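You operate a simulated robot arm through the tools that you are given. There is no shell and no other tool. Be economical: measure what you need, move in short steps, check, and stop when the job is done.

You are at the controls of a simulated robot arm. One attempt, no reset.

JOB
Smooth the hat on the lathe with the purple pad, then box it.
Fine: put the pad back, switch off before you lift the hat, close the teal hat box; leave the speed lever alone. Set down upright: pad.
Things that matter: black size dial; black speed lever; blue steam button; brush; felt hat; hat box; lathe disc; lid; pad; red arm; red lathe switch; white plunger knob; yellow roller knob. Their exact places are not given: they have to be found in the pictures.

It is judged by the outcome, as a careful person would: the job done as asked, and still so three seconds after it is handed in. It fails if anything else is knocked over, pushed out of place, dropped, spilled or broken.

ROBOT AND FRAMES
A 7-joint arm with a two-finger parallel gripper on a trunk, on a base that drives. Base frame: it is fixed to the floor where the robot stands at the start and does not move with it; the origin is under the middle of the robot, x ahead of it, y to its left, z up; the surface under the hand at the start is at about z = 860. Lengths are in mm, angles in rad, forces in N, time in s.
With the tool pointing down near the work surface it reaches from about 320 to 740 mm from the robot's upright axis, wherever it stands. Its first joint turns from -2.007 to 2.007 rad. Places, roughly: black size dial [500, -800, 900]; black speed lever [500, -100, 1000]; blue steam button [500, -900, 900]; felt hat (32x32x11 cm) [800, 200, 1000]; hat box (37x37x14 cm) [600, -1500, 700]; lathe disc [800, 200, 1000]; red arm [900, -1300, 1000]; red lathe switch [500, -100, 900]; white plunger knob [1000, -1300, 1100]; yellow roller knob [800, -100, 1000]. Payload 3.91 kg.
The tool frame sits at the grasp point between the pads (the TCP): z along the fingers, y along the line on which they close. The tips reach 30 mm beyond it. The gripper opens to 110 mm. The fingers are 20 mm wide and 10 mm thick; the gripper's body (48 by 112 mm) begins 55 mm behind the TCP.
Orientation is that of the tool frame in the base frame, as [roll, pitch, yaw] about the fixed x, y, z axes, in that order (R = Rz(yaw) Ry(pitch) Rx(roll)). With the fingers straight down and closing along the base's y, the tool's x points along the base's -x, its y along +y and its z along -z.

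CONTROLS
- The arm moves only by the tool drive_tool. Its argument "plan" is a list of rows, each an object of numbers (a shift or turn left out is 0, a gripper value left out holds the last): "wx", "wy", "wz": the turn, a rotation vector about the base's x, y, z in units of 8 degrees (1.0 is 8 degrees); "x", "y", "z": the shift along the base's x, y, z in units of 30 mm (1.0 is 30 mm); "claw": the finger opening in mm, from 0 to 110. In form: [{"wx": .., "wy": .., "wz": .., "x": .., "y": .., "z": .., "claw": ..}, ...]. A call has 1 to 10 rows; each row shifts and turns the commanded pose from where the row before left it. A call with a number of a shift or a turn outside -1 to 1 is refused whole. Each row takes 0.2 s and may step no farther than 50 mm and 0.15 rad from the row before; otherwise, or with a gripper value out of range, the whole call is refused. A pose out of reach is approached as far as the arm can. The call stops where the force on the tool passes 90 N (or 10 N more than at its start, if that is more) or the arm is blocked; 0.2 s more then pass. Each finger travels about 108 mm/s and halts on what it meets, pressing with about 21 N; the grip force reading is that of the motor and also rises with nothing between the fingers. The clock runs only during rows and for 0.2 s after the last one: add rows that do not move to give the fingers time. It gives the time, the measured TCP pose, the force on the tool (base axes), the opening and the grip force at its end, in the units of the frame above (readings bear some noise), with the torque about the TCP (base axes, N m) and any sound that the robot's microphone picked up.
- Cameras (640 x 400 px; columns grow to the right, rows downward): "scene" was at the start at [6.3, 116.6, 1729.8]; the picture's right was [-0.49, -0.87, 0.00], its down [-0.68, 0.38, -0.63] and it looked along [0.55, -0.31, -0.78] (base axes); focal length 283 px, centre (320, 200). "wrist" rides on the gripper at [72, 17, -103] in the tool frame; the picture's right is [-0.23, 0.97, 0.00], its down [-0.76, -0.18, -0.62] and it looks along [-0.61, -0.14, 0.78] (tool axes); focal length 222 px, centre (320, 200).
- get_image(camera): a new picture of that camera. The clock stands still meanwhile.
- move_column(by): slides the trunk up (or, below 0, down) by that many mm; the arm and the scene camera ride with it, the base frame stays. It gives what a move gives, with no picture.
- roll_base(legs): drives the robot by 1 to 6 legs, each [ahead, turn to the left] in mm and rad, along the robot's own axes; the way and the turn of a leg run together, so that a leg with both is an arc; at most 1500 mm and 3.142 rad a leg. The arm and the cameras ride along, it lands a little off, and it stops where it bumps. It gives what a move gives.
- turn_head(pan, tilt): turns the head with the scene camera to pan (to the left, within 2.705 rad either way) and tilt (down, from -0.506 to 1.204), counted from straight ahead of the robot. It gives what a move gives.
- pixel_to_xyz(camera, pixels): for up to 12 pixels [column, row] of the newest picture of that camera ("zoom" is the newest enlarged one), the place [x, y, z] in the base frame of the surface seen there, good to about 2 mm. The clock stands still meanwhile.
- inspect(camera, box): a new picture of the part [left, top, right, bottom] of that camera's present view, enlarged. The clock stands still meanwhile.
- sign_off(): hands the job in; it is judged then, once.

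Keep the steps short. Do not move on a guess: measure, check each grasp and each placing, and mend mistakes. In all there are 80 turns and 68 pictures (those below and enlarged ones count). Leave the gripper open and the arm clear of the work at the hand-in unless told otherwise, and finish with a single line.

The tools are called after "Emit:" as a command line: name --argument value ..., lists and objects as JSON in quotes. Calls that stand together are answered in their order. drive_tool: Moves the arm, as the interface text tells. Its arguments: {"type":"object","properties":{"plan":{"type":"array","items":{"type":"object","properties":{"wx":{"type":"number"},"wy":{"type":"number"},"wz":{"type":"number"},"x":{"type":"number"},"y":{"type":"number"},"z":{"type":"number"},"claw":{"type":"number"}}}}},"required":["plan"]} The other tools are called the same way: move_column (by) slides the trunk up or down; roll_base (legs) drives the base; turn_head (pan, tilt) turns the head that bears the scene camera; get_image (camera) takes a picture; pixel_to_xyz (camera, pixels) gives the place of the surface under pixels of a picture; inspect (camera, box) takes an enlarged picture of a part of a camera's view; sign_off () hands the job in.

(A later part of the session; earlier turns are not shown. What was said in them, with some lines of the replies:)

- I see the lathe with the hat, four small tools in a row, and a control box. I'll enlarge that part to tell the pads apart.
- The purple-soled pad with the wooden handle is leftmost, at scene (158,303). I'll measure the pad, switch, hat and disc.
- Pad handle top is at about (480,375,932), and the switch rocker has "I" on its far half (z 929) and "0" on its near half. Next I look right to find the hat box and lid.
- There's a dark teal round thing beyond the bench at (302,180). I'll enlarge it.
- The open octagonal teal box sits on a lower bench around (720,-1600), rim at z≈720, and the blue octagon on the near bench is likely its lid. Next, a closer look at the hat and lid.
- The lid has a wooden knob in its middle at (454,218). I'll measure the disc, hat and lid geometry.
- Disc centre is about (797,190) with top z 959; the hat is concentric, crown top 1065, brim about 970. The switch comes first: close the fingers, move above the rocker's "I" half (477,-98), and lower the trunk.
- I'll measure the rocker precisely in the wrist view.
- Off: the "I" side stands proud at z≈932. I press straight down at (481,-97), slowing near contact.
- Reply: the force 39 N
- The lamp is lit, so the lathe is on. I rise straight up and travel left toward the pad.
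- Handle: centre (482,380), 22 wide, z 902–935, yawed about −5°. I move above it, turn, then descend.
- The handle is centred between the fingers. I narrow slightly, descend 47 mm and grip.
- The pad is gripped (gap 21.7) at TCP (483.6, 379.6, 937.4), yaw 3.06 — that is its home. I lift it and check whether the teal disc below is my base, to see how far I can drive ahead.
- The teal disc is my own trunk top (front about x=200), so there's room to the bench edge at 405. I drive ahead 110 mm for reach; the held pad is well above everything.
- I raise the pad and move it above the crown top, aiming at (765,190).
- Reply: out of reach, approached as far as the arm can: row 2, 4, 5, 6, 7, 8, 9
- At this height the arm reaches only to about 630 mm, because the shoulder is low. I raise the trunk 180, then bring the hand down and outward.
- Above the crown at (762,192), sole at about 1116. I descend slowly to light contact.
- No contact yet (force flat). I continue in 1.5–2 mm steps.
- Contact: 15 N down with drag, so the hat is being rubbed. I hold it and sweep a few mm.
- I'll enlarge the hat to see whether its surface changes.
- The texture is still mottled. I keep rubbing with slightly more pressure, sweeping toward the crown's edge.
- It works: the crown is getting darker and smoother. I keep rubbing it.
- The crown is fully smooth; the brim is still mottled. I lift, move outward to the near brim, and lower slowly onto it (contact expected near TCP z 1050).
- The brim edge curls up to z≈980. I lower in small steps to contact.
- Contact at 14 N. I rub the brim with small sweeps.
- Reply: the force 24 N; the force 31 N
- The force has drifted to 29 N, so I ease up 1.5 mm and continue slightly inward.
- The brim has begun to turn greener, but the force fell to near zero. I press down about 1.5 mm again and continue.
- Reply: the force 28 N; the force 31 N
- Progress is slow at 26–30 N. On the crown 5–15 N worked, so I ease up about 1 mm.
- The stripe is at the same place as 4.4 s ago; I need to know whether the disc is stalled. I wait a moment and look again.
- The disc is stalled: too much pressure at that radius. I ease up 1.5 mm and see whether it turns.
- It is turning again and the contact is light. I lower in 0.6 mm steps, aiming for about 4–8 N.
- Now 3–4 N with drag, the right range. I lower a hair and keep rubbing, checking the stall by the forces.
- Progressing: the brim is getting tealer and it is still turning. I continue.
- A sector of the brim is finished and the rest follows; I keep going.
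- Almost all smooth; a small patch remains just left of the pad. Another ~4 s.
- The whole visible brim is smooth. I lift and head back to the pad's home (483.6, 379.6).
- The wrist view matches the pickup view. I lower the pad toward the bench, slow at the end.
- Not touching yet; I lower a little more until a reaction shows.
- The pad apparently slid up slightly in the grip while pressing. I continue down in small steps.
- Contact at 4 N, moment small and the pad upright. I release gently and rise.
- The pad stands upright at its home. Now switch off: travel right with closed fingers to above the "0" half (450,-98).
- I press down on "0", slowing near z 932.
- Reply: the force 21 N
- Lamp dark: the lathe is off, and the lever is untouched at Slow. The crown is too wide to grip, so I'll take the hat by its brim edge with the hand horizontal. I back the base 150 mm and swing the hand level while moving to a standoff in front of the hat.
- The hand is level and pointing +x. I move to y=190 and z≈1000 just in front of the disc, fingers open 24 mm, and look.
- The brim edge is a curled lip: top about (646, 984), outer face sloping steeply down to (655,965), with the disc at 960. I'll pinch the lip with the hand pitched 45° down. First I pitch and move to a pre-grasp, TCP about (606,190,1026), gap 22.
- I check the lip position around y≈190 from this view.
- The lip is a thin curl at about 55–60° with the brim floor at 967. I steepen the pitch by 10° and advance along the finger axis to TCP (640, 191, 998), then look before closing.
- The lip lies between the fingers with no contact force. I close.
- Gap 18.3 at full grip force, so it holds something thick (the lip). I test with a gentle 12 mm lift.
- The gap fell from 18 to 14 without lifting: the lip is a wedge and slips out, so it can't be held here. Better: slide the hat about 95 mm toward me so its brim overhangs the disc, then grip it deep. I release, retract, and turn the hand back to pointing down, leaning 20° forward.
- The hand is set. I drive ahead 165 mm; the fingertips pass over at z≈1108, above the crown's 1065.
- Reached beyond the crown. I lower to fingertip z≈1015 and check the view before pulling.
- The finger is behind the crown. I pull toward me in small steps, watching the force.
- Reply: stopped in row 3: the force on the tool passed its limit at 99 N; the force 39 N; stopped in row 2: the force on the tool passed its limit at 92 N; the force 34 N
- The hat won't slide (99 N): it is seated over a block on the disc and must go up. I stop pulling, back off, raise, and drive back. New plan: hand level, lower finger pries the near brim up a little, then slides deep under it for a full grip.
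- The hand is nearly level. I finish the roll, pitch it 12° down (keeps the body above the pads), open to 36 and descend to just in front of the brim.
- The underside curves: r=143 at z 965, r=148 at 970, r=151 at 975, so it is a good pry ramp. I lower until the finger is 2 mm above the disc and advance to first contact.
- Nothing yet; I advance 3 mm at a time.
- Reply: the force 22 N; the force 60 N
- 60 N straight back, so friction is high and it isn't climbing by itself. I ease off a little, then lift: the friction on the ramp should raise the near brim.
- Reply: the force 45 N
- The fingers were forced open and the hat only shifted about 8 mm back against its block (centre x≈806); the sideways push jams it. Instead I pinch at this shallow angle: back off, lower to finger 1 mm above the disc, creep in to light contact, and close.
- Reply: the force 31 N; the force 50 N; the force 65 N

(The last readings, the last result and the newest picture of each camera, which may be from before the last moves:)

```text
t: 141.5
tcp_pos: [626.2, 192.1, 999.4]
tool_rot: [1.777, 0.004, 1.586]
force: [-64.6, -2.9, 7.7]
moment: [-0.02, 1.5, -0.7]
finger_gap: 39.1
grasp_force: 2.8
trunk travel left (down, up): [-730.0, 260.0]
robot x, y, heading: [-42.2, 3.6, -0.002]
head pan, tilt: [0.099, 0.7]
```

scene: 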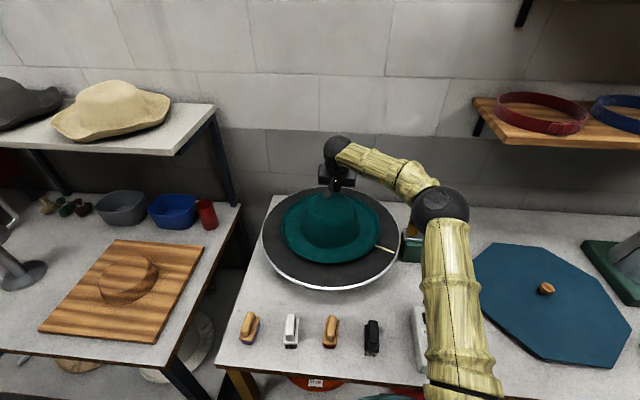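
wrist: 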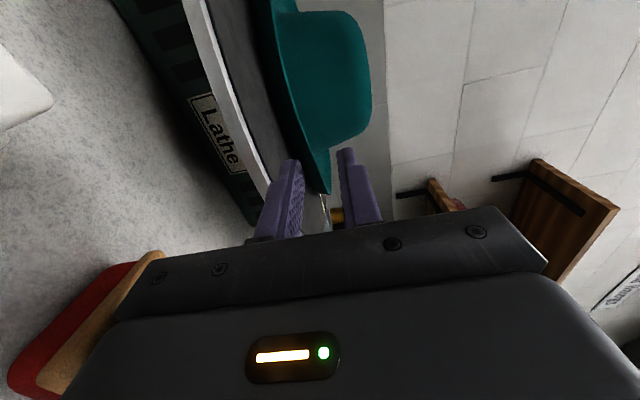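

Contact against the ramp again at x≈626. I ease the push to about 15 N, close the fingers here (shallow pinch), and read the gap.

Emit:
drive_tool --plan '[{"x": -0.27}, {"claw": 20}, {"claw": 0}, {"claw": 0}, {"claw": 0}]'

Emit:
drive_tool --plan '[{"z": 0.1}, {"z": 0.1}, {"z": 0.1}, {}]'

Emit:
drive_tool --plan '[{"z": 0.1}, {"z": 0.1}, {"z": 0.1}, {}]'

Emit:
get_image --camera "wrist"

```text
t: 142.7
tcp_pos: [623.8, 191.6, 997.0]
tool_rot: [1.778, 0.002, 1.585]
force: [-39.5, -2.5, -11.4]
moment: [0.12, 0.64, -0.4]
finger_gap: 2.9
grasp_force: 21.2
trunk travel left (down, up): [-730.0, 260.0]
robot x, y, heading: [-40.3, 0.3, -0.005]
head pan, tilt: [0.099, 0.7]
```

```text
t: 143.7
tcp_pos: [625.6, 191.5, 1008.8]
tool_rot: [1.771, 0.001, 1.581]
force: [-29.3, -2.5, -3.7]
moment: [0.03, 0.48, -0.33]
finger_gap: 0.2
grasp_force: 21.1
trunk travel left (down, up): [-730.0, 260.0]
robot x, y, heading: [-40.1, 5.2, -0.003]
head pan, tilt: [0.099, 0.7]
```

```text
t: 144.7
tcp_pos: [626.8, 191.4, 1015.1]
tool_rot: [1.776, 0.004, 1.583]
force: [-28.5, -2.4, -11.1]
moment: [0.08, 0.72, -0.28]
finger_gap: 0.4
grasp_force: 21.0
trunk travel left (down, up): [-730.0, 260.0]
robot x, y, heading: [-39.1, 2.8, -0.001]
head pan, tilt: [0.099, 0.7]
```

```text
12 pictures are left
```

wrist: 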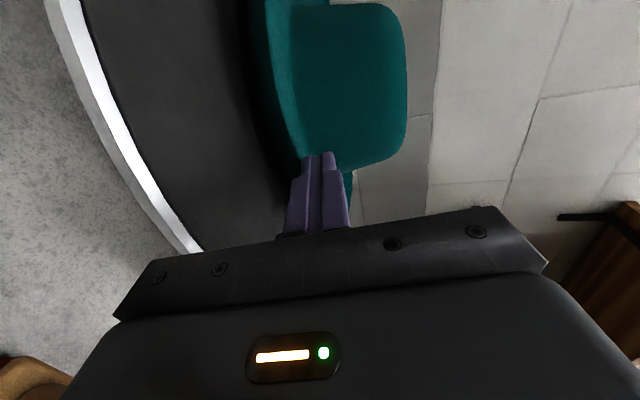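

The fingers closed fully, yet the tips still press on something at (656,1009). I measure whether the near brim has risen.

Emit:
pixel_to_xyz --camera "wrist" --pixels '[[266, 60], [272, 60], [280, 60], [285, 130], [292, 145], [298, 158], [300, 130], [330, 100], [390, 60], [258, 60], [345, 185], [350, 180]]'

```text
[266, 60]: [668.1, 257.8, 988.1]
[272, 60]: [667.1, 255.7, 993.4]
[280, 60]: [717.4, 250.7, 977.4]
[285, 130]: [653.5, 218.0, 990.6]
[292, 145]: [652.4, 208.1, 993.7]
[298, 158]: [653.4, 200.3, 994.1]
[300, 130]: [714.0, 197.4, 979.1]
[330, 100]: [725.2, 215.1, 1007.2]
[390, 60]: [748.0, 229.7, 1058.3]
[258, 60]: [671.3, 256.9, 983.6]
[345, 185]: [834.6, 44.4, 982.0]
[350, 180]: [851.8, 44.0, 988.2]
```

Important: the near lip has risen about 11 mm (z≈994), and comparing the earlier images, the lip had stayed between the fingers during my 55° test lift. So that pinch was actually holding a light hat. I retreat, pitch back to 55° and redo it.

Emit:
drive_tool --plan '[{"x": -0.5}, {"x": -1, "z": 0.2}, {"x": -0.3, "z": 0.5, "wy": 0.9}, {"wy": 0.9, "z": 0.3}, {"wy": 0.9, "claw": 20}, {"wy": 0.9}, {"wy": 0.9}, {"wy": 0.88}, {}]'

Emit:
inspect --camera "wrist" --box '[230, 80, 390, 220]'

Emit:
pixel_to_xyz --camera "zoom" --pixels '[[300, 60], [310, 60], [320, 60], [330, 60], [340, 60], [310, 110], [320, 110], [330, 110], [340, 110], [350, 110], [360, 110], [375, 110]]'

```text
t: 146.7
tcp_pos: [574.6, 192.1, 1046.2]
tool_rot: [2.528, -0.008, 1.58]
force: [0.1, 0.2, -0.6]
moment: [-0.02, 0.01, -0.02]
finger_gap: 19.8
grasp_force: 0.0
trunk travel left (down, up): [-730.0, 260.0]
robot x, y, heading: [-34.8, -0.4, -0.004]
head pan, tilt: [0.099, 0.7]
```

```text
2.86 times, centred on (310, 150) of wrist
```

zoom: 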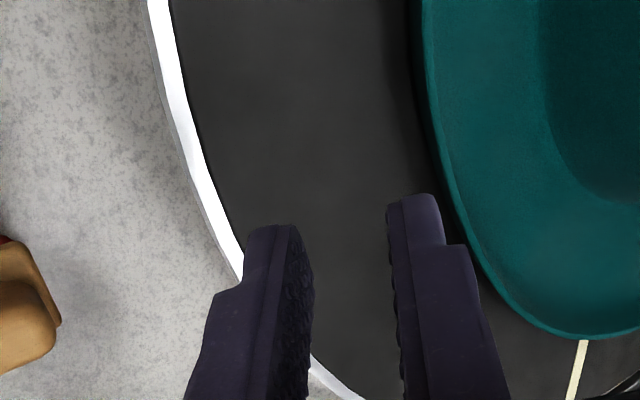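

```text
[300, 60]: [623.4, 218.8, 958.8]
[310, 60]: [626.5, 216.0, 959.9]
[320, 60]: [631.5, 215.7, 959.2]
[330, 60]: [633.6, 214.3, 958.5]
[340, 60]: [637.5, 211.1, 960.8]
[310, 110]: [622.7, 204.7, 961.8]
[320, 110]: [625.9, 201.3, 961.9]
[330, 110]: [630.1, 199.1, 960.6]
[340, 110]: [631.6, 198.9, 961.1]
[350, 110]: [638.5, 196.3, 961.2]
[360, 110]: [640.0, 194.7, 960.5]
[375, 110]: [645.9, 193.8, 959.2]
```

Emit:
pixel_to_xyz --camera "zoom" --pixels '[[428, 110], [433, 110], [438, 110], [445, 110], [455, 110], [440, 150], [446, 150], [452, 150], [448, 180], [455, 180], [462, 180], [480, 180]]'

```text
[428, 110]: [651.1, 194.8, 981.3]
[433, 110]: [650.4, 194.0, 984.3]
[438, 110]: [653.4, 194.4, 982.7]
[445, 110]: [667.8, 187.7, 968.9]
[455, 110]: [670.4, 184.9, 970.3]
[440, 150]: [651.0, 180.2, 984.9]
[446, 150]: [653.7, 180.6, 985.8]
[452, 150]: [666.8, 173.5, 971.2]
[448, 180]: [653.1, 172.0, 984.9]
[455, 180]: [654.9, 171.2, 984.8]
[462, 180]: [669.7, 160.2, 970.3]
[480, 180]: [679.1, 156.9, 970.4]
```

Lip top at y=191 is (650.5, 984.5). I approach along the finger axis to TCP (645.5, 191, 998.5), about 3 mm deeper than before, and close.

Emit:
drive_tool --plan '[{"x": 0.85, "z": -0.3}, {"x": 0.84, "z": -0.33}, {"x": 0.3, "z": -0.43}, {"x": 0.2, "z": -0.3}, {"x": 0.1, "z": -0.14}, {"x": 0.07, "z": -0.09}, {}]'

Emit:
drive_tool --plan '[{"claw": 10}, {"claw": 0}, {"claw": 0}, {}]'

Emit:
drive_tool --plan '[{"z": 0.1}, {"z": 0.1}, {"z": 0.1}, {"z": 0.1}, {"z": 0.1}, {"z": 0.1}, {}]'

Emit:
get_image --camera "wrist"

```text
t: 148.3
tcp_pos: [644.9, 192.1, 996.8]
tool_rot: [2.527, -0.007, 1.578]
force: [-10.8, 0.8, 4.7]
moment: [-0.04, 0.3, -0.12]
finger_gap: 22.8
grasp_force: 2.4
trunk travel left (down, up): [-730.0, 260.0]
robot x, y, heading: [-40.3, 2.8, -0.001]
head pan, tilt: [0.099, 0.7]
```

```text
t: 149.3
tcp_pos: [642.9, 192.5, 995.4]
tool_rot: [2.527, -0.005, 1.58]
force: [-20.8, -2.9, -3.0]
moment: [0.03, 0.85, -0.42]
finger_gap: 19.8
grasp_force: 21.3
trunk travel left (down, up): [-730.0, 260.0]
robot x, y, heading: [-38.6, 4.3, -0.005]
head pan, tilt: [0.099, 0.7]
```

```text
t: 150.9
tcp_pos: [646.9, 192.2, 1016.4]
tool_rot: [2.525, -0.006, 1.579]
force: [-0.3, 0.0, -0.6]
moment: [0.01, 0.07, 0.06]
finger_gap: 9.4
grasp_force: 20.8
trunk travel left (down, up): [-730.0, 260.0]
robot x, y, heading: [-36.2, 0.6, -0.002]
head pan, tilt: [0.099, 0.7]
```

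```text
10 pictures are left
```

wrist: 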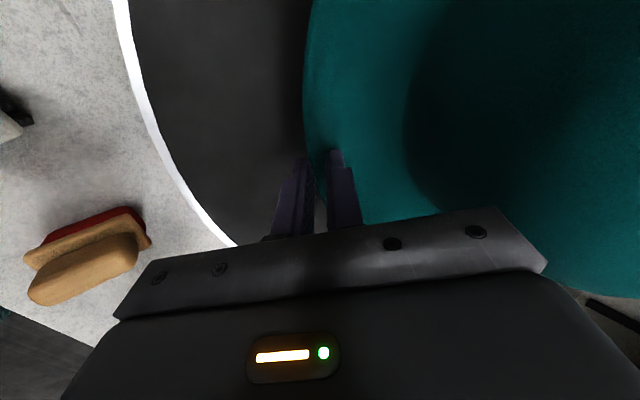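

Emit:
pixel_to_xyz --camera "wrist" --pixels '[[306, 60], [308, 90], [308, 110], [312, 125], [316, 140], [320, 150], [325, 110], [340, 120], [360, 80], [315, 90], [330, 60], [420, 100]]'

```text
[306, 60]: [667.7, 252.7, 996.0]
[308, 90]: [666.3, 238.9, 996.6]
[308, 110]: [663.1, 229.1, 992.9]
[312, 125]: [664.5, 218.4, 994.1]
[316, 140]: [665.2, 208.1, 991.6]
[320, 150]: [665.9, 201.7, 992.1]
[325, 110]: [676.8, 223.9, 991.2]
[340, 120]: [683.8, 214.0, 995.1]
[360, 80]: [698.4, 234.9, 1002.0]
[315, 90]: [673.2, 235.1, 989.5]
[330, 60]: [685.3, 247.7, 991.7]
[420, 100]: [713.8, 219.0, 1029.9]
```

The hat is really rising: brim floor is now about 990 (was 968), and the lip is held with a 9.4 mm gap. I keep lifting straight up, gently.

Emit:
drive_tool --plan '[{"z": 0.3}, {"z": 0.3}, {"z": 0.3}, {"z": 0.3}, {"z": 0.3}, {"z": 0.3}, {"z": 0.3}, {"z": 0.3}, {}]'

Emit:
get_image --camera "wrist"

Emit:
pixel_to_xyz --camera "wrist" --pixels '[[306, 60], [308, 90], [308, 110], [312, 125], [320, 150], [325, 110], [350, 60], [420, 100], [500, 100], [560, 150], [600, 200], [450, 40]]'

```text
t: 152.9
tcp_pos: [645.5, 191.2, 1087.7]
tool_rot: [2.528, -0.006, 1.579]
force: [0.5, 1.1, -0.8]
moment: [-0.03, 0.2, -0.01]
finger_gap: 9.0
grasp_force: 21.1
trunk travel left (down, up): [-730.0, 260.0]
robot x, y, heading: [-41.5, 5.3, -0.006]
head pan, tilt: [0.099, 0.7]
```

```text
9 pictures are left
```

wrist: 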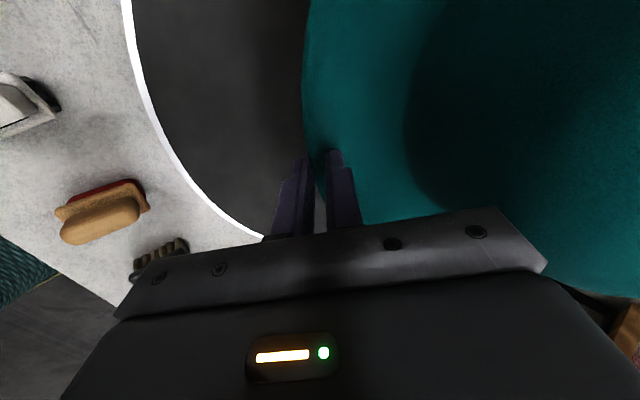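

```text
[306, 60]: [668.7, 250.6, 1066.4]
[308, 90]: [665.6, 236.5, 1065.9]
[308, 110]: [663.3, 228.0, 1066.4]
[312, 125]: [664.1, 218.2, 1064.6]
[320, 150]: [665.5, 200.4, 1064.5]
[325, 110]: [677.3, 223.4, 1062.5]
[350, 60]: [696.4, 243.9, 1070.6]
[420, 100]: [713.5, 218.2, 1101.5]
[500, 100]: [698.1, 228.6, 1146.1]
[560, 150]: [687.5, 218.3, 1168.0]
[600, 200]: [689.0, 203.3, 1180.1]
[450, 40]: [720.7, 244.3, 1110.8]
```

The hat is clear and firmly held; it's tilted far-side-up about 33°, so pointing the tool straight down will level it. I lift more, back the base away, and level it slowly.

Emit:
drive_tool --plan '[{"z": 0.4}, {"z": 0.5}, {"z": 0.5}, {"z": 0.5}, {"z": 0.4}, {}]'

Emit:
roll_base --legs '[[-220, 0]]'

Emit:
drive_tool --plan '[{"wy": 0.4}, {"wy": 0.5}, {"wy": 0.5}, {"wy": 0.5}, {"wy": 0.5}, {"wy": 0.5}, {"wy": 0.5}, {"wy": 0.5}, {"wy": 0.4}, {}]'

Emit:
get_image --camera "scene"

```text
t: 154.3
tcp_pos: [647.0, 192.3, 1156.3]
tool_rot: [2.526, -0.008, 1.577]
force: [0.1, -0.2, -2.0]
moment: [0.01, 0.18, 0.03]
finger_gap: 9.1
grasp_force: 21.2
trunk travel left (down, up): [-730.0, 260.0]
robot x, y, heading: [-42.5, 2.7, -0.011]
head pan, tilt: [0.099, 0.7]
```

```text
t: 156.2
tcp_pos: [426.8, 191.5, 1156.0]
tool_rot: [2.527, -0.007, 1.576]
force: [0.0, 0.5, -1.3]
moment: [-0.01, 0.21, -0.02]
finger_gap: 9.1
grasp_force: 21.1
trunk travel left (down, up): [-730.0, 260.0]
robot x, y, heading: [-255.2, 3.4, -0.015]
head pan, tilt: [0.099, 0.7]
```

```text
t: 158.4
tcp_pos: [427.7, 191.0, 1155.1]
tool_rot: [3.129, -0.007, 1.573]
force: [0.1, 0.4, -1.8]
moment: [0.0, 0.24, 0.0]
finger_gap: 8.8
grasp_force: 21.1
trunk travel left (down, up): [-730.0, 260.0]
robot x, y, heading: [-256.2, 2.3, -0.007]
head pan, tilt: [0.099, 0.7]
```

```text
8 pictures are left
```

scene: 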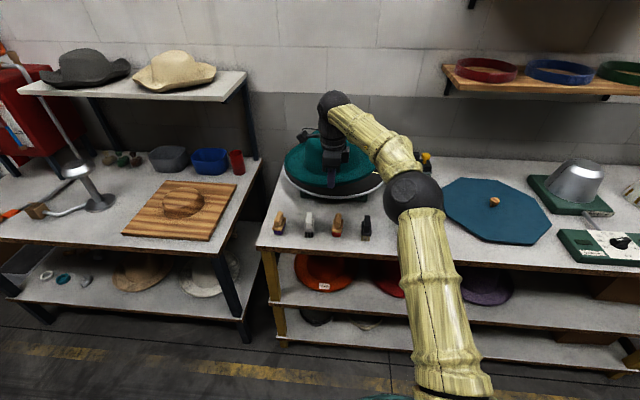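

The hat is level and held. Now I drive toward the box: turn right, go about 1500 mm along the aisle (hat over clear floor), turn left to face the box.

Emit:
roll_base --legs '[[0, -1.571], [1450, 0], [0, 1.571]]'

Emit:
turn_head --pan -0.3 --tilt 0.75

Emit:
get_image --camera "scene"

```text
t: 178.0
tcp_pos: [389.4, -1301.8, 1156.1]
tool_rot: [3.129, -0.01, 1.525]
force: [-0.6, 1.0, -1.4]
moment: [-0.01, 0.2, 0.02]
finger_gap: 8.9
grasp_force: 21.1
trunk travel left (down, up): [-730.0, 260.0]
robot x, y, heading: [-304.2, -1457.1, -0.055]
head pan, tilt: [0.099, 0.7]
```

```text
t: 178.9
tcp_pos: [388.5, -1302.1, 1155.1]
tool_rot: [3.127, -0.01, 1.526]
force: [0.5, -0.6, -0.5]
moment: [-0.01, 0.25, 0.03]
finger_gap: 8.8
grasp_force: 20.7
trunk travel left (down, up): [-730.0, 260.0]
robot x, y, heading: [-306.8, -1461.2, -0.053]
head pan, tilt: [-0.3, 0.75]
```

```text
7 pictures are left
```

scene: 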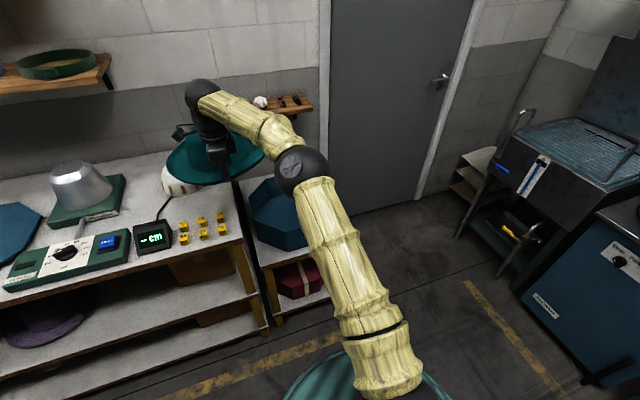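

The box is visible at about (280,212). I measure its rim, inside floor and shelf.

Emit:
pixel_to_xyz --camera "scene" --pixels '[[252, 190], [254, 215], [262, 180], [275, 225], [300, 232], [308, 228], [272, 200], [285, 215], [275, 245], [262, 255], [310, 250], [268, 182]]'

Emit:
pixel_to_xyz --camera "scene" --pixels '[[249, 200], [251, 212], [256, 216], [265, 222], [285, 230], [295, 214], [280, 195], [262, 195], [258, 185], [270, 178], [306, 215], [302, 205]]'

```text
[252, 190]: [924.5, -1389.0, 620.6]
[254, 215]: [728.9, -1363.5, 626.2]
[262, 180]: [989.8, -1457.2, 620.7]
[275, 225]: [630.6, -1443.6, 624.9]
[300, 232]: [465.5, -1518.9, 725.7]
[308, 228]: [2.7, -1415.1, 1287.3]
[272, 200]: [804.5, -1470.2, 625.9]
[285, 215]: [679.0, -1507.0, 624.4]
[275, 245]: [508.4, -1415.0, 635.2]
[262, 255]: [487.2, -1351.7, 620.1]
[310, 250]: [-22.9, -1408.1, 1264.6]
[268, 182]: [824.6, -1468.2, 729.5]
```

```text
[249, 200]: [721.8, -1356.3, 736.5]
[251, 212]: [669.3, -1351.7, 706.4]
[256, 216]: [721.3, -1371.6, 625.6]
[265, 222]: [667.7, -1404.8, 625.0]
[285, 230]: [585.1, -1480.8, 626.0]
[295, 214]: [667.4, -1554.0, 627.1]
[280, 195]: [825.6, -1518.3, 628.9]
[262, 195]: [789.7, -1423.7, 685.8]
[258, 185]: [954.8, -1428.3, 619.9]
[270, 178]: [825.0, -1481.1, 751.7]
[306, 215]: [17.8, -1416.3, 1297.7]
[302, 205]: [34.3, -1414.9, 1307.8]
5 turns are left
```

The box: floor z≈625, rim ≈760, centre ≈(648,-1531), flats along x and y. Only 5 turns are left, so I batch carefully. First I query the hat's attitude, move the hat sideways to y≈-1515, drive ahead 250, draw the arm in to above the box, and look.

Emit:
pixel_to_xyz --camera "scene" --pixels '[[170, 165], [175, 172], [190, 178], [200, 182], [240, 175], [255, 166], [261, 158], [182, 150], [243, 143], [232, 150], [240, 160], [195, 170]]'

Emit:
drive_tool --plan '[{"y": -0.6}, {"y": -0.7}, {"y": -0.7}, {"y": -0.7}, {"y": -0.7}, {"y": -0.7}, {"y": -0.7}, {"y": -0.7}, {"y": -0.7}, {"y": -0.6}]'

Emit:
roll_base --legs '[[250, 0]]'

Emit:
drive_tool --plan '[{"x": -0.6}, {"x": -0.7}, {"x": -0.7}, {"x": -0.7}, {"x": -0.7}, {"x": -0.6}, {}]'

Emit:
turn_head --pan 0.0 --tilt 0.9

Emit:
get_image --camera "scene"

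```text
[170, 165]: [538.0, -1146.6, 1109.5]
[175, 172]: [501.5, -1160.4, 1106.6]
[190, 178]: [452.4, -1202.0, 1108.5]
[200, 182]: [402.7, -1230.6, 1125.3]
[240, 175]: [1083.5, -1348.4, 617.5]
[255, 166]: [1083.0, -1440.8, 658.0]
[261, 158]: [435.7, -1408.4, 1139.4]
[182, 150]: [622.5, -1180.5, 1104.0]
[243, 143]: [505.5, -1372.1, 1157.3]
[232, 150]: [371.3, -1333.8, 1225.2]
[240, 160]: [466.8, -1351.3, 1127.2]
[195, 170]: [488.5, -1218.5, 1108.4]
```

```text
t: 181.1
tcp_pos: [390.1, -1507.2, 1154.8]
tool_rot: [3.127, -0.008, 1.524]
force: [0.3, -0.6, -1.6]
moment: [0.0, 0.19, 0.0]
finger_gap: 9.0
grasp_force: 20.9
trunk travel left (down, up): [-730.0, 260.0]
robot x, y, heading: [-306.0, -1460.7, -0.058]
head pan, tilt: [-0.3, 0.75]
```

```text
t: 183.1
tcp_pos: [639.4, -1518.1, 1155.6]
tool_rot: [3.129, -0.009, 1.529]
force: [0.6, 0.8, -2.6]
moment: [-0.02, 0.23, -0.01]
finger_gap: 9.0
grasp_force: 21.2
trunk travel left (down, up): [-730.0, 260.0]
robot x, y, heading: [-52.2, -1472.4, -0.051]
head pan, tilt: [-0.3, 0.75]
```

```text
t: 184.7
tcp_pos: [517.7, -1518.3, 1154.8]
tool_rot: [3.129, -0.008, 1.527]
force: [1.3, 0.1, -1.5]
moment: [-0.05, 0.2, 0.01]
finger_gap: 9.1
grasp_force: 21.3
trunk travel left (down, up): [-730.0, 260.0]
robot x, y, heading: [-53.1, -1471.0, -0.054]
head pan, tilt: [-0.3, 0.75]
```

```text
t: 185.5
tcp_pos: [517.5, -1517.4, 1154.5]
tool_rot: [3.127, -0.008, 1.526]
force: [-0.2, -0.4, -1.6]
moment: [-0.01, 0.21, -0.02]
finger_gap: 8.7
grasp_force: 21.2
trunk travel left (down, up): [-730.0, 260.0]
robot x, y, heading: [-54.4, -1468.8, -0.059]
head pan, tilt: [0.0, 0.901]
```

```text
6 pictures are left
4 turns are left
```

scene: 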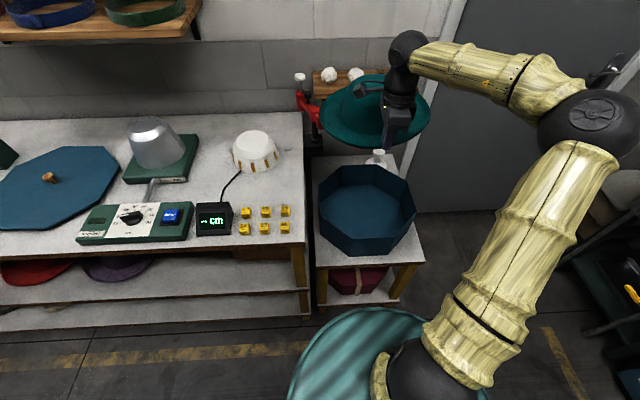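

Hat attitude: level fore-aft, left side about 7° low; box centre (647,-1532). Now in one batch: level the roll, tip the far side 8° down, align to TCP (503,-1525), lower into the box, release, rise and check. Then straighten the tool and drive to the lid.

Emit:
drive_tool --plan '[{"wx": 0.44, "x": -0.16, "y": -0.08}, {"wx": 0.43, "x": -0.16, "y": -0.08}, {"wy": 0.5, "x": -0.16, "y": -0.09}, {"wy": 0.5}, {}]'

Emit:
move_column --by -400

Emit:
drive_tool --plan '[{"z": -0.2}, {"z": -0.2}, {"z": -0.2}, {"z": -0.2}, {"z": -0.2}, {"z": -0.15}, {}]'

Emit:
drive_tool --plan '[{"claw": 13}, {"claw": 18}, {"claw": 24}, {"claw": 24}, {"z": 0.3}, {"z": 0.5}, {"z": 0.8}, {"z": 1}, {"z": 1}]'

Emit:
move_column --by 320

Emit:
get_image --camera "wrist"

Emit:
drive_tool --plan '[{"wy": -0.5, "claw": 80}, {"wy": -0.5}, {"wx": -0.44}, {"wx": -0.43}, {}]'

Emit:
roll_base --legs '[[-200, 0], [0, 1.635], [1034, 0], [0, -1.565], [280, 0]]'

Emit:
turn_head --pan 0.0 --tilt 0.85

Emit:
get_image --camera "scene"

Emit:
pixel_to_xyz --camera "scene" --pixels '[[320, 200], [300, 200], [340, 200], [320, 180], [320, 220], [260, 200], [380, 200], [320, 150], [320, 250], [220, 200], [420, 200], [280, 230]]'

```text
t: 186.7
tcp_pos: [503.6, -1525.8, 1154.6]
tool_rot: [-3.009, -0.122, 1.51]
force: [-0.1, 0.5, -0.5]
moment: [-0.03, 0.21, -0.01]
finger_gap: 8.8
grasp_force: 21.1
trunk travel left (down, up): [-730.0, 260.0]
robot x, y, heading: [-55.1, -1472.0, -0.05]
head pan, tilt: [0.0, 0.901]
```

```text
t: 190.6
tcp_pos: [503.4, -1526.1, 755.4]
tool_rot: [-3.01, -0.122, 1.51]
force: [0.1, -0.2, -0.8]
moment: [-0.02, 0.21, 0.02]
finger_gap: 8.7
grasp_force: 21.3
trunk travel left (down, up): [-330.0, 660.0]
robot x, y, heading: [-56.3, -1473.6, -0.055]
head pan, tilt: [0.0, 0.901]
```

```text
t: 192.2
tcp_pos: [502.5, -1525.5, 720.6]
tool_rot: [-3.01, -0.121, 1.511]
force: [-0.3, 0.2, -1.4]
moment: [0.0, 0.17, -0.01]
finger_gap: 8.8
grasp_force: 21.1
trunk travel left (down, up): [-330.0, 660.0]
robot x, y, heading: [-55.0, -1473.7, -0.056]
head pan, tilt: [0.0, 0.901]
```

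```text
t: 194.2
tcp_pos: [504.1, -1525.9, 829.4]
tool_rot: [-3.008, -0.121, 1.51]
force: [0.6, 0.1, -0.8]
moment: [0.0, 0.03, 0.01]
finger_gap: 23.9
grasp_force: 0.0
trunk travel left (down, up): [-330.0, 660.0]
robot x, y, heading: [-57.8, -1469.5, -0.053]
head pan, tilt: [0.0, 0.901]
```

```text
t: 197.3
tcp_pos: [503.9, -1527.3, 1149.3]
tool_rot: [-3.009, -0.122, 1.509]
force: [0.7, 0.3, 0.3]
moment: [0.0, 0.04, -0.03]
finger_gap: 24.2
grasp_force: 0.0
trunk travel left (down, up): [-650.0, 340.0]
robot x, y, heading: [-57.0, -1473.0, -0.057]
head pan, tilt: [0.0, 0.901]
```

```text
5 pictures are left
```

wrist: 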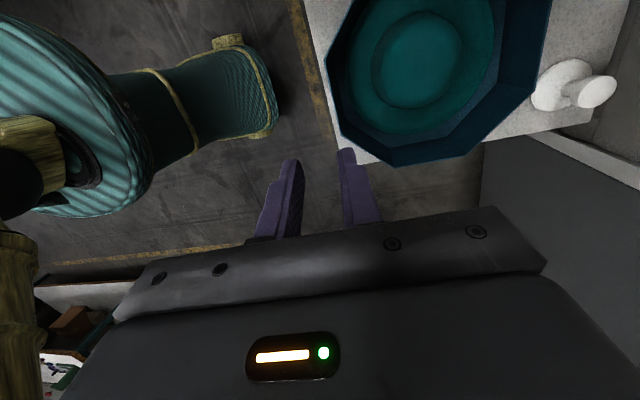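

```text
t: 198.5
tcp_pos: [505.3, -1526.3, 1148.6]
tool_rot: [3.129, -0.008, 1.527]
force: [0.5, -0.4, 0.3]
moment: [0.0, 0.02, -0.01]
finger_gap: 79.8
grasp_force: 0.1
trunk travel left (down, up): [-650.0, 340.0]
robot x, y, heading: [-56.4, -1474.2, -0.049]
head pan, tilt: [0.0, 0.901]
```

```text
t: 219.3
tcp_pos: [553.2, -377.3, 1148.0]
tool_rot: [3.127, -0.008, 1.648]
force: [-0.2, -0.7, 0.2]
moment: [-0.03, 0.0, 0.01]
finger_gap: 80.1
grasp_force: 0.0
trunk travel left (down, up): [-650.0, 340.0]
robot x, y, heading: [-7.8, -392.5, 0.068]
head pan, tilt: [0.0, 0.901]
```

```text
t: 219.9
tcp_pos: [554.0, -377.8, 1148.3]
tool_rot: [3.127, -0.008, 1.646]
force: [-0.4, 0.1, -0.3]
moment: [-0.02, -0.01, 0.06]
finger_gap: 79.9
grasp_force: 0.2
trunk travel left (down, up): [-650.0, 340.0]
robot x, y, heading: [-4.2, -389.2, 0.063]
head pan, tilt: [0.0, 0.85]
```

```text
4 pictures are left
```

scene: 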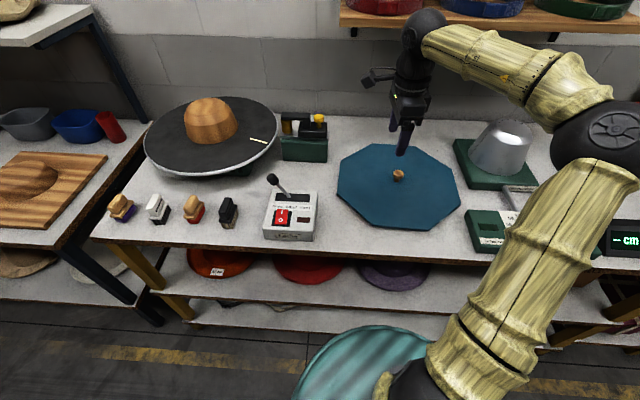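

```text
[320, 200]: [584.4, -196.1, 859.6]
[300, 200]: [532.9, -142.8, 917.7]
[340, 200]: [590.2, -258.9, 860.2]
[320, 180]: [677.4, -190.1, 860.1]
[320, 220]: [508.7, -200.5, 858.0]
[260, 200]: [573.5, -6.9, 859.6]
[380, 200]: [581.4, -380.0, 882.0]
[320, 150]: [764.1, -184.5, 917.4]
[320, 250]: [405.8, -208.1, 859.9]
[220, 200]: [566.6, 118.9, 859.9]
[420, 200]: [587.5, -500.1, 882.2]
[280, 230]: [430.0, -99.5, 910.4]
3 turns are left
```

The hat lies neatly inside the box. Next I query lid corners (scene) and box corners (last wrist picture) for alignment. Then I take the lid's knob at (670,-436), lift with the trunk, carry it back to the box and look.

Emit:
pixel_to_xyz --camera "scene" --pixels '[[398, 174], [398, 180], [379, 145], [427, 152], [453, 172], [458, 196], [433, 226], [376, 223], [341, 203], [339, 164], [394, 176], [402, 176]]'

Emit:
pixel_to_xyz --camera "wrist" --pixels '[[329, 65], [342, 136], [390, 163], [464, 155], [533, 90], [545, 40], [335, 100], [365, 150], [425, 160], [500, 122], [335, 50], [340, 30]]'

Emit:
drive_tool --plan '[{"x": 0.97, "y": -0.49, "z": -0.9}, {"x": 0.97, "y": -0.49, "z": -0.9}, {"x": 0.97, "y": -0.49, "z": -0.9}, {"x": 0.96, "y": -0.48, "z": -0.9}, {"z": -1}, {"z": -1}, {"z": -1}, {"z": -0.7}, {"z": -0.4}, {}]'

Emit:
drive_tool --plan '[{"claw": 50}, {"claw": 20}, {"claw": 0}, {"claw": 0}, {"claw": 0}, {"z": 0.3}, {"z": 0.5}, {}]'

Emit:
move_column --by 215

Emit:
roll_base --legs '[[-260, 0], [0, -1.62], [1065, 0], [0, 1.571], [230, 0]]'

Emit:
turn_head --pan 0.1 --tilt 0.9

Emit:
get_image --camera "scene"

```text
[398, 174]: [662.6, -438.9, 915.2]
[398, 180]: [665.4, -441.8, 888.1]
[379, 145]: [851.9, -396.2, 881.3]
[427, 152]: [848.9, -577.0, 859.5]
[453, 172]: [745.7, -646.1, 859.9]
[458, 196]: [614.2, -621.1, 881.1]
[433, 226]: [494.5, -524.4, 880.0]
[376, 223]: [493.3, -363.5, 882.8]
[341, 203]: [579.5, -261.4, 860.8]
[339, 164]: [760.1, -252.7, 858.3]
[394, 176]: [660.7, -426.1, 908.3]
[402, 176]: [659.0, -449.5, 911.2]
```

```text
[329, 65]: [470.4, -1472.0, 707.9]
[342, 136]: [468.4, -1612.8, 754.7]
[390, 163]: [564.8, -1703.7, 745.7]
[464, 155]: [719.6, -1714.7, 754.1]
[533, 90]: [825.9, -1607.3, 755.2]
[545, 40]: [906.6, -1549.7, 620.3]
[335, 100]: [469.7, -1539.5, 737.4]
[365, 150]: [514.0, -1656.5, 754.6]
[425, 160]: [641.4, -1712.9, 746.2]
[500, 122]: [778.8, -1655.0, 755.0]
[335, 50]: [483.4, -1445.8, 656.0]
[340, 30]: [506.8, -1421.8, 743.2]
```

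```text
t: 222.1
tcp_pos: [669.4, -434.1, 918.4]
tool_rot: [3.126, -0.008, 1.647]
force: [-0.8, -0.2, -0.7]
moment: [0.01, -0.01, -0.01]
finger_gap: 80.0
grasp_force: 0.1
trunk travel left (down, up): [-650.0, 340.0]
robot x, y, heading: [-9.3, -387.6, 0.07]
head pan, tilt: [0.0, 0.85]
```

```text
t: 223.9
tcp_pos: [670.5, -434.8, 942.9]
tool_rot: [3.127, -0.009, 1.648]
force: [-0.1, 0.2, -1.6]
moment: [-0.04, 0.0, 0.01]
finger_gap: 32.5
grasp_force: 20.6
trunk travel left (down, up): [-650.0, 340.0]
robot x, y, heading: [-6.2, -392.1, 0.075]
head pan, tilt: [0.0, 0.85]
```

```text
t: 226.2
tcp_pos: [668.9, -435.2, 1158.3]
tool_rot: [3.128, -0.009, 1.648]
force: [0.3, 0.4, -1.4]
moment: [0.01, 0.03, 0.0]
finger_gap: 32.8
grasp_force: 21.7
trunk travel left (down, up): [-865.0, 125.0]
robot x, y, heading: [-9.5, -389.4, 0.072]
head pan, tilt: [0.0, 0.85]
```

```text
t: 247.2
tcp_pos: [659.9, -1503.5, 1156.5]
tool_rot: [3.128, -0.01, 1.643]
force: [-0.3, -0.2, -1.4]
moment: [0.0, 0.02, -0.02]
finger_gap: 32.7
grasp_force: 20.4
trunk travel left (down, up): [-865.0, 125.0]
robot x, y, heading: [-16.7, -1455.0, 0.064]
head pan, tilt: [0.0, 0.85]
```

```text
t: 247.9
tcp_pos: [658.8, -1504.0, 1157.0]
tool_rot: [3.127, -0.01, 1.641]
force: [0.3, 0.0, -1.4]
moment: [0.02, 0.01, -0.01]
finger_gap: 32.6
grasp_force: 21.1
trunk travel left (down, up): [-865.0, 125.0]
robot x, y, heading: [-16.5, -1454.5, 0.059]
head pan, tilt: [0.099, 0.901]
```

```text
3 pictures are left
2 turns are left
```

scene: 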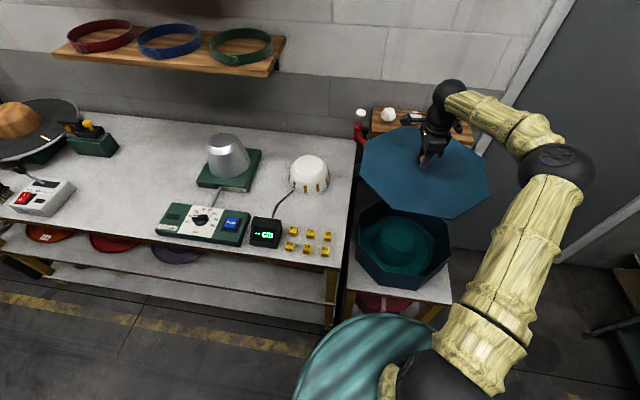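

The lid is held (gap 32.6), its orientation kept. Box centre is (648,-1533.5), yaw about −1°, rim ≈756, so the lid should seat near TCP z≈814. I align, lower, seat it gently, release, rise and look.

Emit:
drive_tool --plan '[{"x": -0.21, "y": -0.44, "wz": -0.13}, {"x": -0.2, "y": -0.43}, {}]'

Emit:
move_column --by -310

Emit:
drive_tool --plan '[{"z": -0.3}, {"z": -0.2}, {"z": -0.2}, {"z": -0.15}, {"z": -0.1}, {}]'

Emit:
drive_tool --plan '[{"z": -0.1}, {"z": -0.1}, {"z": -0.1}, {}]'

Emit:
drive_tool --plan '[{"claw": 40}, {"claw": 55}, {"claw": 70}, {"claw": 70}, {"z": 0.5}, {"z": 1}, {"z": 1}, {"z": 1}]'

Emit:
move_column --by 250

Emit:
get_image --camera "scene"

Emit:
inspect --camera "scene" --box '[330, 150, 490, 300]'

Emit:
pixel_to_xyz --camera "zoom" --pixels '[[320, 200], [280, 200], [360, 200], [240, 200], [400, 200], [320, 160], [320, 240], [200, 200], [440, 200], [320, 120], [320, 280], [320, 320]]'

```text
t: 248.7
tcp_pos: [646.7, -1529.5, 1157.7]
tool_rot: [3.128, -0.009, 1.625]
force: [0.5, -0.6, -2.0]
moment: [0.0, 0.01, -0.01]
finger_gap: 33.1
grasp_force: 20.6
trunk travel left (down, up): [-865.0, 125.0]
robot x, y, heading: [-21.4, -1458.7, 0.055]
head pan, tilt: [0.099, 0.901]
```

```text
t: 251.8
tcp_pos: [648.7, -1529.5, 846.5]
tool_rot: [3.127, -0.008, 1.625]
force: [0.3, 0.1, -0.9]
moment: [-0.01, -0.01, -0.01]
finger_gap: 32.6
grasp_force: 20.9
trunk travel left (down, up): [-555.0, 435.0]
robot x, y, heading: [-17.6, -1451.2, 0.065]
head pan, tilt: [0.099, 0.901]
```

```text
t: 253.2
tcp_pos: [647.2, -1529.0, 818.5]
tool_rot: [3.128, -0.008, 1.624]
force: [0.2, 0.1, -1.1]
moment: [0.0, 0.0, -0.01]
finger_gap: 32.7
grasp_force: 21.0
trunk travel left (down, up): [-555.0, 435.0]
robot x, y, heading: [-18.9, -1454.7, 0.062]
head pan, tilt: [0.099, 0.901]
```

```text
t: 254.2
tcp_pos: [648.0, -1528.5, 809.7]
tool_rot: [3.128, -0.008, 1.625]
force: [0.4, 0.4, -1.5]
moment: [-0.03, 0.02, 0.0]
finger_gap: 32.7
grasp_force: 21.3
trunk travel left (down, up): [-555.0, 435.0]
robot x, y, heading: [-18.8, -1453.1, 0.058]
head pan, tilt: [0.099, 0.901]
```

```text
t: 256.0
tcp_pos: [646.8, -1528.2, 916.4]
tool_rot: [3.128, -0.007, 1.624]
force: [-0.5, -0.2, -0.6]
moment: [0.02, -0.01, -0.05]
finger_gap: 70.1
grasp_force: 0.0
trunk travel left (down, up): [-555.0, 435.0]
robot x, y, heading: [-15.7, -1454.2, 0.058]
head pan, tilt: [0.099, 0.901]
```

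```text
t: 258.6
tcp_pos: [647.1, -1530.0, 1165.8]
tool_rot: [3.127, -0.01, 1.627]
force: [0.8, -1.0, -0.2]
moment: [0.01, -0.02, 0.0]
finger_gap: 70.0
grasp_force: 0.0
trunk travel left (down, up): [-805.0, 185.0]
robot x, y, heading: [-16.6, -1454.1, 0.064]
head pan, tilt: [0.099, 0.901]
```

```text
2 pictures are left
```

scene: 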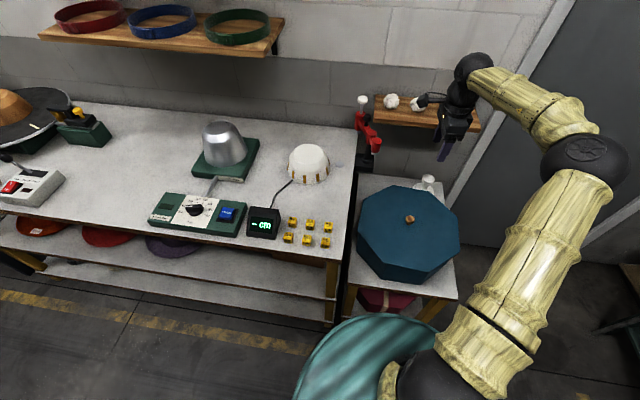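

```text
2.67 times, centred on (410, 225) of scene
```

zoom: 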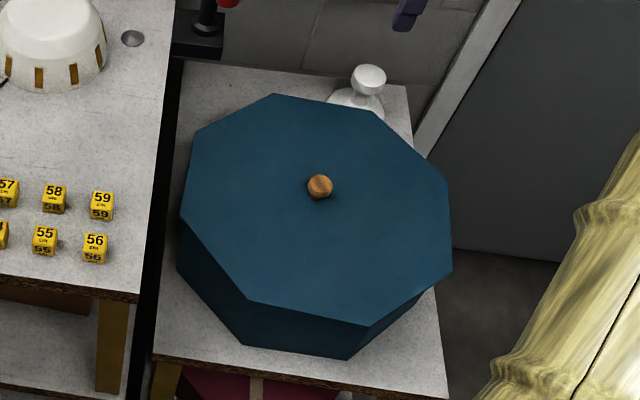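

```text
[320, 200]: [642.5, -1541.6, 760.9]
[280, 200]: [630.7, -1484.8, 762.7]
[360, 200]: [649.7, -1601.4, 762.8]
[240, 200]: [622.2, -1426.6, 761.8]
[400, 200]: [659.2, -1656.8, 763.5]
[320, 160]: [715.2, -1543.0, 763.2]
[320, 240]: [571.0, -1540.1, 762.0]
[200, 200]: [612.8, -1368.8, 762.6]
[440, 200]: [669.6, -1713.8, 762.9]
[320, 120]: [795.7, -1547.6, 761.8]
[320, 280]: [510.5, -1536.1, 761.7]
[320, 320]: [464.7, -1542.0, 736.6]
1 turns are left
```

The lid is level (z≈762 everywhere) and square on the box, and the arm is clear with the gripper open. I hand in.

Emit:
sign_off

```text
The job is handed in.
```

The hat is smoothed and boxed with the lid closed. The purple pad is back upright, the lathe is off, and the speed lever was not touched.
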